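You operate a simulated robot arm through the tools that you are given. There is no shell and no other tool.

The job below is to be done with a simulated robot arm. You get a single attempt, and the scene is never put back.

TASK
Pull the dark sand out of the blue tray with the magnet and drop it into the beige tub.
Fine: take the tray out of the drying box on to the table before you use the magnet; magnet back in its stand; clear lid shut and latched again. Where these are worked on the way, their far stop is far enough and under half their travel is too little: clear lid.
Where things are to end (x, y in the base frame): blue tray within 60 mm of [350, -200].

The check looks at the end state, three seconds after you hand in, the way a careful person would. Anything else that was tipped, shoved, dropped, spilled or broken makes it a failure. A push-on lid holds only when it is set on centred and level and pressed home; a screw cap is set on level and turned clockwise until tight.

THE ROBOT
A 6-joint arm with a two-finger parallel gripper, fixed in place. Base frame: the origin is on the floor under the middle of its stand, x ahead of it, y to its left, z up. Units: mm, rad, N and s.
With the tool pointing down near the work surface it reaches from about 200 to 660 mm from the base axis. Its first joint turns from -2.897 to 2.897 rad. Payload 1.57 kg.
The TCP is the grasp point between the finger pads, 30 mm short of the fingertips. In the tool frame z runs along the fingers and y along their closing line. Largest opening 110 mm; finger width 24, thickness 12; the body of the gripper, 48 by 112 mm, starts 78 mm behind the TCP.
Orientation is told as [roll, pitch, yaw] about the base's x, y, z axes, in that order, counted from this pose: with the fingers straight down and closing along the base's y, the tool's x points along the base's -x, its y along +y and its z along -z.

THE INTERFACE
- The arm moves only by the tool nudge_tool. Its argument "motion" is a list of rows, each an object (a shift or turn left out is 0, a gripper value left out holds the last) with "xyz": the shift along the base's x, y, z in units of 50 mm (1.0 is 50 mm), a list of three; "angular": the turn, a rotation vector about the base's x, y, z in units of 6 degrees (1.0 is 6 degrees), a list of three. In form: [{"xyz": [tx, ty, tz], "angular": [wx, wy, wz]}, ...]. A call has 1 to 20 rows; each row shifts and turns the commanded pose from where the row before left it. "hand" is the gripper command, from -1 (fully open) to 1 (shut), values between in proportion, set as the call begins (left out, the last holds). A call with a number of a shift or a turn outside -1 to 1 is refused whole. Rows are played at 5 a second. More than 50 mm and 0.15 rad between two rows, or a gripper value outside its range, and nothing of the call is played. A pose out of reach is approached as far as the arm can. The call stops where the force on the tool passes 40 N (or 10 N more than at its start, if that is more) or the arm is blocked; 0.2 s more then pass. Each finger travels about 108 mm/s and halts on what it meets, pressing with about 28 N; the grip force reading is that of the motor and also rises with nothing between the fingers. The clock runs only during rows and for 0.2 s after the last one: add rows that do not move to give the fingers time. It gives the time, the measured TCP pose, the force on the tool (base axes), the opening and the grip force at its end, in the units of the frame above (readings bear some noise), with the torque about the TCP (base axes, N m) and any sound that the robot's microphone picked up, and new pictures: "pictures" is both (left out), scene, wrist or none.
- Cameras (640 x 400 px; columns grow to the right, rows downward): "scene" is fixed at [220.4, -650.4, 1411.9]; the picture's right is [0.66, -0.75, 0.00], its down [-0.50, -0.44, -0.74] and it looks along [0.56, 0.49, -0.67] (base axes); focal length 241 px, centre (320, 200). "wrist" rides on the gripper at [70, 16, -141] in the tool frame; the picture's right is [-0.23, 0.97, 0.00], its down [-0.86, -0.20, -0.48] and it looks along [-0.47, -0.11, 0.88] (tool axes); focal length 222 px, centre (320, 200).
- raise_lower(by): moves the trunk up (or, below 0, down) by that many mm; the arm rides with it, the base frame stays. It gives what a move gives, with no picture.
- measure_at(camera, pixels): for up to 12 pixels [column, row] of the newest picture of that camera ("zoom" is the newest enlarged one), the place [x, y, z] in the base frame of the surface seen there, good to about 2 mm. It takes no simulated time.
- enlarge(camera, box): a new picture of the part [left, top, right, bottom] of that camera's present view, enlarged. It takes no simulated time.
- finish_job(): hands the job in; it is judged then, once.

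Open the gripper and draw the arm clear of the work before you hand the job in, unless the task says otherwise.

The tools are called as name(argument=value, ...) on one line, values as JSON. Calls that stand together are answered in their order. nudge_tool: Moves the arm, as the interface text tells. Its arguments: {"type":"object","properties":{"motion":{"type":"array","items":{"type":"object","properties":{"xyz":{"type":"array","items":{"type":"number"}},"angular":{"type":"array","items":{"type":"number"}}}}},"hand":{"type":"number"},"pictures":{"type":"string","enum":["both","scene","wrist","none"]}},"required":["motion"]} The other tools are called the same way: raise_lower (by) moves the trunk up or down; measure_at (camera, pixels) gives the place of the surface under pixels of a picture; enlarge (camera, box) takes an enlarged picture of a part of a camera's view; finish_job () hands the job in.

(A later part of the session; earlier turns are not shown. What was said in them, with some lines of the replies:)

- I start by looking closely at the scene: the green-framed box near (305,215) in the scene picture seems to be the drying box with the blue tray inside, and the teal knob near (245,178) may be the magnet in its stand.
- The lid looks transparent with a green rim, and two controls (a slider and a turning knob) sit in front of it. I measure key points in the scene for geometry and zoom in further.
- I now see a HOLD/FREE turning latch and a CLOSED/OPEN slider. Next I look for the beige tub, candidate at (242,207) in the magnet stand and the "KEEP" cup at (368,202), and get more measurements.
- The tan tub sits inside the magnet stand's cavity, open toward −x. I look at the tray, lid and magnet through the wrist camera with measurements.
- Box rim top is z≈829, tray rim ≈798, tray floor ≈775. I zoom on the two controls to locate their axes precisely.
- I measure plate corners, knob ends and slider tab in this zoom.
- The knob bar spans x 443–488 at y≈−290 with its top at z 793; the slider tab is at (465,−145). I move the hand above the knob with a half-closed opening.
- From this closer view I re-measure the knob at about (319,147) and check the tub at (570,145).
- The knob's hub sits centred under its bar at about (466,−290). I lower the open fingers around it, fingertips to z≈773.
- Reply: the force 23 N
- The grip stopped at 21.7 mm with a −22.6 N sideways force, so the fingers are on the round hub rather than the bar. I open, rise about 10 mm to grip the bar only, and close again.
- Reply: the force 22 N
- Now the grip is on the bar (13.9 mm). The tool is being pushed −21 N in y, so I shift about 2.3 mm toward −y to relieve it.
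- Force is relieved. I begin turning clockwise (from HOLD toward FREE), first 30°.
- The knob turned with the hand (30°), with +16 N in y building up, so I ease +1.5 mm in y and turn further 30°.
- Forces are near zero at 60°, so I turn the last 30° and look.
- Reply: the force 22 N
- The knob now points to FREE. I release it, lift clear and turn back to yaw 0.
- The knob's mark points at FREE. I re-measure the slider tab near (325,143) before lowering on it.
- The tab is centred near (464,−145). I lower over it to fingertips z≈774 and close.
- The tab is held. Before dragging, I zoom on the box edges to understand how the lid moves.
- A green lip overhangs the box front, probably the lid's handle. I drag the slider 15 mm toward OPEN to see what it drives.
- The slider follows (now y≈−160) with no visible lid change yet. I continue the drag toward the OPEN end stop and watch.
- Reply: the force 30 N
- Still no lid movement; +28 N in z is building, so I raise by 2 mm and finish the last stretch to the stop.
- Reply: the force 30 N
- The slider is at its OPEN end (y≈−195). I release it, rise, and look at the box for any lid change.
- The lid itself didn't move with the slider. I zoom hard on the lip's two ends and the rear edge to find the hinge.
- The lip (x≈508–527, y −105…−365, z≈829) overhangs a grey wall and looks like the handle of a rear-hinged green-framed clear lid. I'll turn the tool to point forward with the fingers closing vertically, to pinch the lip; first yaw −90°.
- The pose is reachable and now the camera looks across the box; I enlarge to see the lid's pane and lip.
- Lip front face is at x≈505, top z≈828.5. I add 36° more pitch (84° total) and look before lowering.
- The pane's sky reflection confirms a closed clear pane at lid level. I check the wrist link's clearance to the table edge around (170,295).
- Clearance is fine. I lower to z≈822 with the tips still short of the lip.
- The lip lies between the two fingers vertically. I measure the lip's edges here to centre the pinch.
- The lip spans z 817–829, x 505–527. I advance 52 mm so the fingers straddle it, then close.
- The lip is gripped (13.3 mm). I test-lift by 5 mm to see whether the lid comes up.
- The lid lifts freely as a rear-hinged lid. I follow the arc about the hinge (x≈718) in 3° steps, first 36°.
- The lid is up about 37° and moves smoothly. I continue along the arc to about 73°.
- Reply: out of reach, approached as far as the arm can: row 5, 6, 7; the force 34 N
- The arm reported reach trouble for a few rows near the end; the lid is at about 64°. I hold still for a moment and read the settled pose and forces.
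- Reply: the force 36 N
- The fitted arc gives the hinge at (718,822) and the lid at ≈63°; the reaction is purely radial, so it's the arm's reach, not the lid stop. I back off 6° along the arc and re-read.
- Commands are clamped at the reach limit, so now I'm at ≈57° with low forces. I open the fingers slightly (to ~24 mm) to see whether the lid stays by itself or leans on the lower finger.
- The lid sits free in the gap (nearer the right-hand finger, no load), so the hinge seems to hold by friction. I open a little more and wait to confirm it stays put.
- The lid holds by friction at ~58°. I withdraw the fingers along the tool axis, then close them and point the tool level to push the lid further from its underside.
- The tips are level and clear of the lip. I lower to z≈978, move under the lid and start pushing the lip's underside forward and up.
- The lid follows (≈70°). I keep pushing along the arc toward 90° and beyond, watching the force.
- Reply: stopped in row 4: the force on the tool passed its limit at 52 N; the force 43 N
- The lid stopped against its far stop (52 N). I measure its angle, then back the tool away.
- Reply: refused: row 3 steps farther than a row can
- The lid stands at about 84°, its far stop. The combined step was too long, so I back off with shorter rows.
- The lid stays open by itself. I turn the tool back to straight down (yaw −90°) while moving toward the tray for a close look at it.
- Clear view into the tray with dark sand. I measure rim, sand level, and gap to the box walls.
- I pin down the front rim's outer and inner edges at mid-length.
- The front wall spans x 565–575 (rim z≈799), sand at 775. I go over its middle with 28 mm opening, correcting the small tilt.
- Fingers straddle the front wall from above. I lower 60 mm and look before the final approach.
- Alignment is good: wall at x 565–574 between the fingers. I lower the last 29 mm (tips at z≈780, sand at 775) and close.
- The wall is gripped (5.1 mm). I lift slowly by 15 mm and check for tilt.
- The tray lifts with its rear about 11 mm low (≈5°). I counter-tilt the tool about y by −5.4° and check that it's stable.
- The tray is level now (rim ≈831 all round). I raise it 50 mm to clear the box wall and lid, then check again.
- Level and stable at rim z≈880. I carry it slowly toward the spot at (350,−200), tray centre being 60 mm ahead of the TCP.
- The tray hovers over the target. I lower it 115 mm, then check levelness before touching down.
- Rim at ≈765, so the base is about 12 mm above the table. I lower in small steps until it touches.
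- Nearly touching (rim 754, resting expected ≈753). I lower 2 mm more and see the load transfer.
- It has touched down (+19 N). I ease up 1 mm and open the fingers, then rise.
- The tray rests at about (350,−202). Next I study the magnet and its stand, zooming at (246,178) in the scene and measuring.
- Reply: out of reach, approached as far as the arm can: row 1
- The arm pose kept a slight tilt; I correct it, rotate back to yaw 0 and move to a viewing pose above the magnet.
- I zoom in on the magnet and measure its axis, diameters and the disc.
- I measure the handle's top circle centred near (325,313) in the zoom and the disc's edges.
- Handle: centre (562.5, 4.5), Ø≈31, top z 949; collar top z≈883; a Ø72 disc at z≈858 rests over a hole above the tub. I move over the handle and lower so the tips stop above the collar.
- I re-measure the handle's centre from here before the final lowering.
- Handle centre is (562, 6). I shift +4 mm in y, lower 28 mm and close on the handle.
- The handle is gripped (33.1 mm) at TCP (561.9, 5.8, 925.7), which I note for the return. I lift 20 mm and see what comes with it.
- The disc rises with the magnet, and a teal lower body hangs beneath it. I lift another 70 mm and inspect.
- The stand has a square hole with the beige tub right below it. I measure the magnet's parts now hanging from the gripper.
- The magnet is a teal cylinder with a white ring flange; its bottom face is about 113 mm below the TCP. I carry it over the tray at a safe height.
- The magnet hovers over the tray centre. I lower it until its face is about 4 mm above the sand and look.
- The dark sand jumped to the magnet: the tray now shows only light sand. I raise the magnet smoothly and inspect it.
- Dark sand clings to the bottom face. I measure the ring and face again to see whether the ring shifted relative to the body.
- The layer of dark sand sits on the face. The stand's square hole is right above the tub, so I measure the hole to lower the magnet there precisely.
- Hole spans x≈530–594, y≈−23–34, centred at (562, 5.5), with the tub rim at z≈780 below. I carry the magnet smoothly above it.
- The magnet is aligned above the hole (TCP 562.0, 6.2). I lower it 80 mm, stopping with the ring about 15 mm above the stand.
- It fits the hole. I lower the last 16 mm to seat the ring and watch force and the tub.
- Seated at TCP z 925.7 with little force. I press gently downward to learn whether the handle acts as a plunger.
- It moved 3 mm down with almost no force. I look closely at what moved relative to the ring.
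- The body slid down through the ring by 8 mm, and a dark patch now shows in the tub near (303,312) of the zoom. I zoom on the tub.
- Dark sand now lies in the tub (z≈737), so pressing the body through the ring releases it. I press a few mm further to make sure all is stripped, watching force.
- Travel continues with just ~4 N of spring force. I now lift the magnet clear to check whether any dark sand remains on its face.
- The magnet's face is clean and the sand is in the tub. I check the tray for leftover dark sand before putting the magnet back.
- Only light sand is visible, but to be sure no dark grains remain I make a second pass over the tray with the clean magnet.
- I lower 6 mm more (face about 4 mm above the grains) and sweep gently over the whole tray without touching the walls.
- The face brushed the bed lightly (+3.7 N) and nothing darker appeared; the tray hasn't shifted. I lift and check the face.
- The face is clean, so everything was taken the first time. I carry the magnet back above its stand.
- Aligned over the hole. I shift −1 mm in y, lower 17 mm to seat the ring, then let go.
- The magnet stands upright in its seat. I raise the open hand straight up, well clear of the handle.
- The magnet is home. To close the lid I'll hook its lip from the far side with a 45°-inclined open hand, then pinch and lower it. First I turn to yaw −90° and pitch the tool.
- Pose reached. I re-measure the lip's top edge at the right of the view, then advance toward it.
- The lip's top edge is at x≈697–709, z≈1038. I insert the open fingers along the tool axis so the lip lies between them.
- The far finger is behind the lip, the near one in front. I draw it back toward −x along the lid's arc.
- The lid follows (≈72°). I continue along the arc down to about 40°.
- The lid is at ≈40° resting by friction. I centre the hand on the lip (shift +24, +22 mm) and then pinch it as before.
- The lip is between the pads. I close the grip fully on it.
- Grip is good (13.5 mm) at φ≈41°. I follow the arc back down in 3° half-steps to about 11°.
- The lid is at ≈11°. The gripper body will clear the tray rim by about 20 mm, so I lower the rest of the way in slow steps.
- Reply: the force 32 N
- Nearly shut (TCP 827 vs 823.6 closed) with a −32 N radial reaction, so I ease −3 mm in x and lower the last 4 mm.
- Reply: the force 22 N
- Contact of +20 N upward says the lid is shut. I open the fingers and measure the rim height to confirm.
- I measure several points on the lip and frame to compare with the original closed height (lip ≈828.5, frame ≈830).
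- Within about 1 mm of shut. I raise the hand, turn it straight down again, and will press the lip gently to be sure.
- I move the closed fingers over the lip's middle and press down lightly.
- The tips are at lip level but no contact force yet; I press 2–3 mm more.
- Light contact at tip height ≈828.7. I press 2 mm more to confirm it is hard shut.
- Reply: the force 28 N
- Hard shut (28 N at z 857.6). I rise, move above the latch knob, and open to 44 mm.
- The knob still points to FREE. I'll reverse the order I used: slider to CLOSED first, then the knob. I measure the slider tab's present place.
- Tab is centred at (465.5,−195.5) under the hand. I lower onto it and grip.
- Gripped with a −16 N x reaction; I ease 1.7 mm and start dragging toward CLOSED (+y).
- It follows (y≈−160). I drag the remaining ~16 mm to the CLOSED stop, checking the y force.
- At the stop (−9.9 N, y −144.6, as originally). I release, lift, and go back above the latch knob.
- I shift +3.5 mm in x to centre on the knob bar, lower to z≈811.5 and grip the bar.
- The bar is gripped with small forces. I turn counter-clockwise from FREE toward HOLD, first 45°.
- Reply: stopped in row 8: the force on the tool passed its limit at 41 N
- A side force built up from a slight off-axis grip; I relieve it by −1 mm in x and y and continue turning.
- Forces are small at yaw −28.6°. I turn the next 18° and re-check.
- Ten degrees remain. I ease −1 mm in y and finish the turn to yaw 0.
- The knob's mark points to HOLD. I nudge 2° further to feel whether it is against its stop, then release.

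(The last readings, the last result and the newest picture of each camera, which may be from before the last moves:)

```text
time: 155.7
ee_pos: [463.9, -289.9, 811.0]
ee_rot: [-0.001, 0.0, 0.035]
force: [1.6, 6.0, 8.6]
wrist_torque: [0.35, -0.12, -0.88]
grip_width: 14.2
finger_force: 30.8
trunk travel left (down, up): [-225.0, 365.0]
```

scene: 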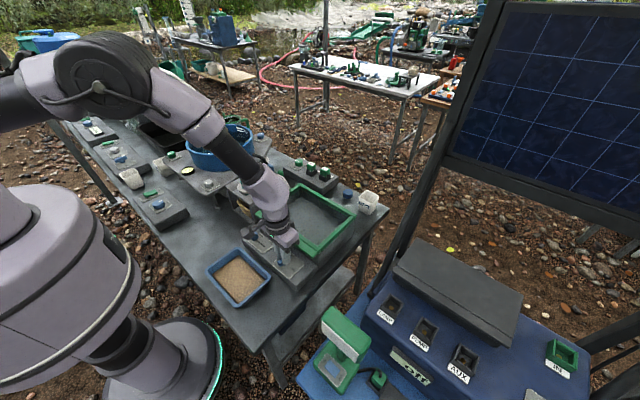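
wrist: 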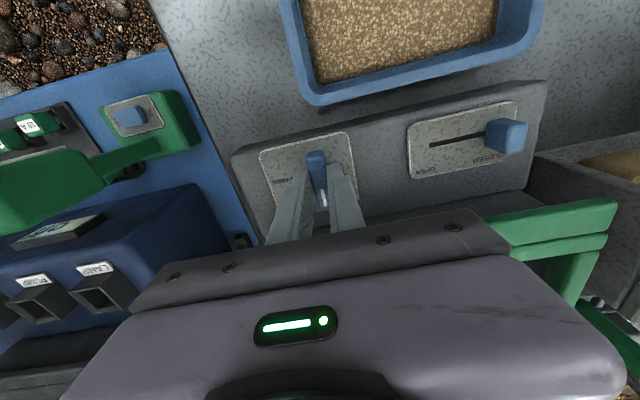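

A −0.88 N·m reaction shows it is against the HOLD stop. I relax, release the knob and lift away.

nudge_tool(motion=[{"angular": [0, 0, -0.3]}, {"xyz": [0, 0, 0]}], pictures="none")

nudge_tool(motion=[{"xyz": [0, 0, 0]}, {"xyz": [0, 0, 0]}, {"xyz": [0, 0, 0.6]}, {"xyz": [0, 0, 0.9]}, {"xyz": [0, 0, 0.9]}, {"xyz": [-0.3, 0.3, 0.8]}, {"xyz": [-0.3, 0.3, 0.8]}, {"xyz": [-0.3, 0.3, 0.8]}, {"xyz": [0, 0, 0]}], hand=0.2, pictures="both")

enlarge(camera="scene", box=[195, 165, 375, 315])

enlarge(camera="wrist", box=[180, 30, 480, 220])

```text
time: 156.3
ee_pos: [463.6, -288.6, 810.1]
ee_rot: [-0.002, 0.0, 0.003]
force: [-0.1, 7.3, 9.2]
wrist_torque: [0.4, 0.08, -0.16]
grip_width: 13.8
finger_force: 30.6
trunk travel left (down, up): [-225.0, 365.0]
```

```text
time: 158.3
ee_pos: [420.2, -247.2, 1049.3]
ee_rot: [-0.004, -0.001, 0.005]
force: [-0.1, -0.4, -0.3]
wrist_torque: [0.02, -0.03, 0.02]
grip_width: 44.0
finger_force: 0.0
trunk travel left (down, up): [-225.0, 365.0]
```

scene: 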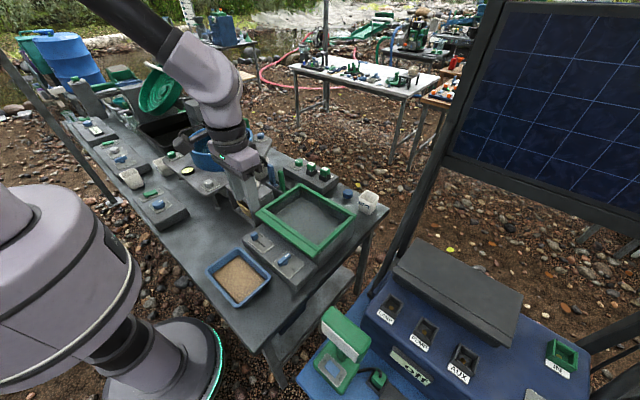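
wrist: 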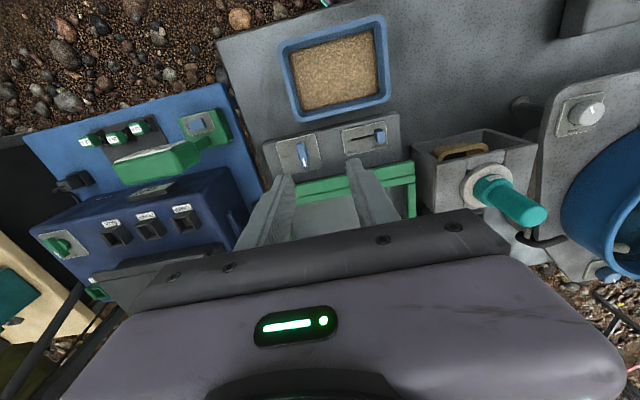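

```text
2.67 times, centred on (285, 240) of scene
```

zoom: 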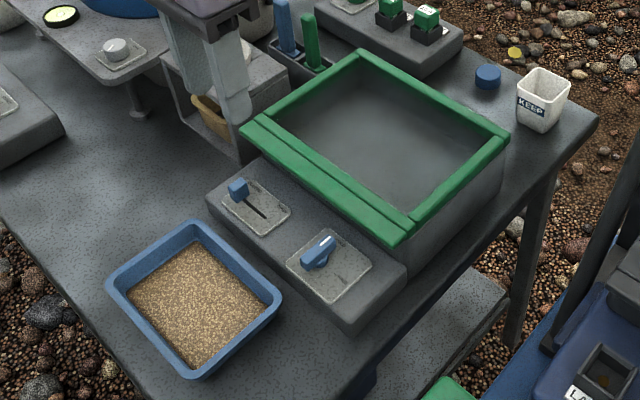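

```text
2.11 times, centred on (330, 125) of wrist
```

zoom: 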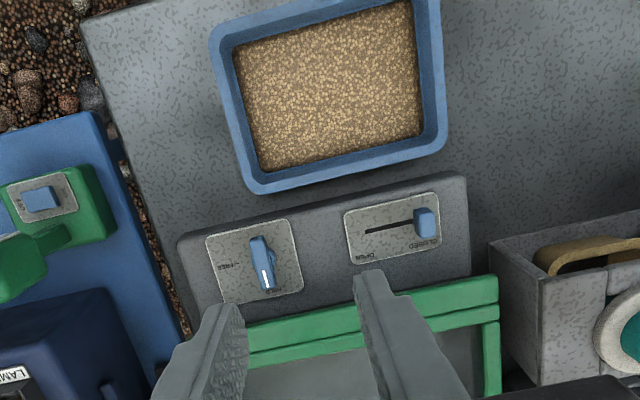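

Lid shut, slider CLOSED, knob at HOLD, tray on the table. I verify the tray's centre, the lid height, and look for any spilled grains around the stand.

measure_at(camera="wrist", pixels=[[283, 48], [380, 20], [300, 118], [388, 97], [335, 185], [300, 190], [400, 172], [303, 155], [378, 136], [510, 205], [475, 180], [334, 60]])

nudge_tool(motion=[{"xyz": [-0.3, -0.5, 0.6]}, {"xyz": [-0.2, -0.5, 0.6]}, {"xyz": [-0.2, -0.5, 0.6]}, {"xyz": [0, 0, 0]}], hand=-0.5, pictures="scene")

enlarge(camera="scene", box=[210, 150, 290, 230])

enlarge(camera="scene", box=[190, 215, 320, 315])

```text
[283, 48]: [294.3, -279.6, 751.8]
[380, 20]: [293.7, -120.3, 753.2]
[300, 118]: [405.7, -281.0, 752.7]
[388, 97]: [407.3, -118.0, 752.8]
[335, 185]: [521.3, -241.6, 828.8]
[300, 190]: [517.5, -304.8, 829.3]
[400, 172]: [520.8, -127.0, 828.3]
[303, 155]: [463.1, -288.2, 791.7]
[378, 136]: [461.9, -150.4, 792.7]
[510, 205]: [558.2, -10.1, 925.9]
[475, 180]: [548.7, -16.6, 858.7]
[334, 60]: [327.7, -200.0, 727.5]
```

```text
time: 159.3
ee_pos: [382.4, -320.7, 1137.7]
ee_rot: [-0.002, -0.001, 0.003]
force: [0.3, -0.6, 0.4]
wrist_torque: [0.01, -0.03, 0.01]
grip_width: 82.3
finger_force: 0.0
trunk travel left (down, up): [-225.0, 365.0]
```

scene: 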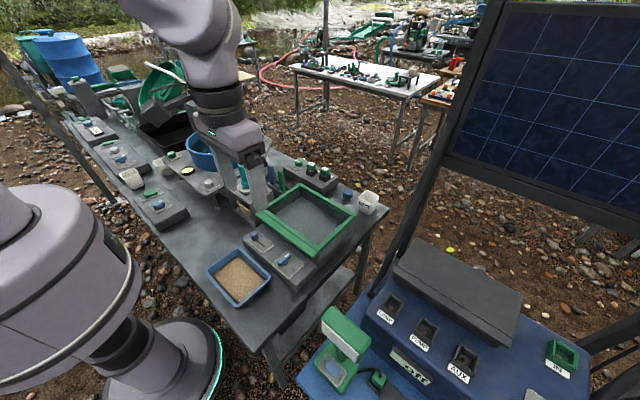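

```text
5.00 times, centred on (250, 190) of scene
```

zoom: 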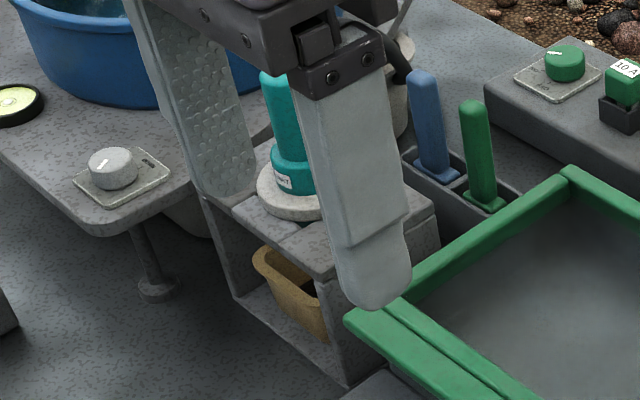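

```text
4.00 times, centred on (255, 265) of scene
```

zoom: 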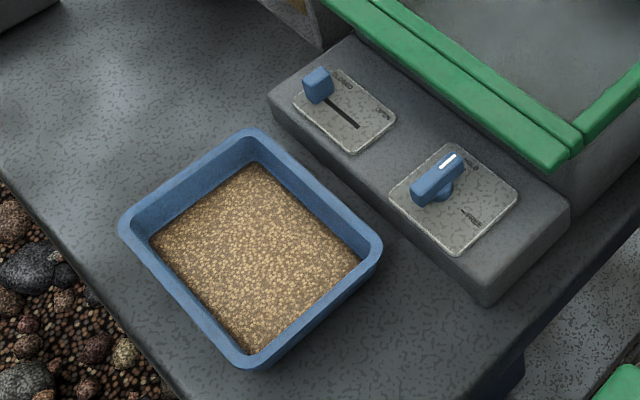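

The tray is centred at about (350,−200), and the lip is at its original 828.7 mm with the knob at HOLD. The slider is at CLOSED, the magnet is upright in its stand and the dark sand is in the tub, with nothing spilled. The hand is open and clear, so I hand the job in.

finish_job()

```text
The job is handed in.
```

The job is handed in, and everything the task listed is done. The judge's result has not come back, so this is from my own pictures and readings.

- **Sand:** The dark sand left the blue tray on the first pass with the magnet. A second pass over the whole tray picked up nothing more. I dropped the sand into the beige tub through the hole in the magnet stand, and it is visible there. Only light sand remains in the tray.
- **Tray:** I lifted it out of the drying box before using the magnet. It now sits on the table centred at about [350, -200].
- **Magnet:** It stands upright in its stand with a clean face.
- **Lid:** I opened it to its far stop, closed it again and pressed it shut. The lip is back at its original height of about 829 mm. The latch knob is turned to HOLD and was against its stop when I let go. I did not test the latch by pulling on the lid.

I also moved the CLOSED/OPEN slider beside the latch, because I thought it might drive the lid. It had no visible effect, and I put it back to CLOSED.

I saw nothing spilled, tipped or moved out of place around the tray, the stand or the box.
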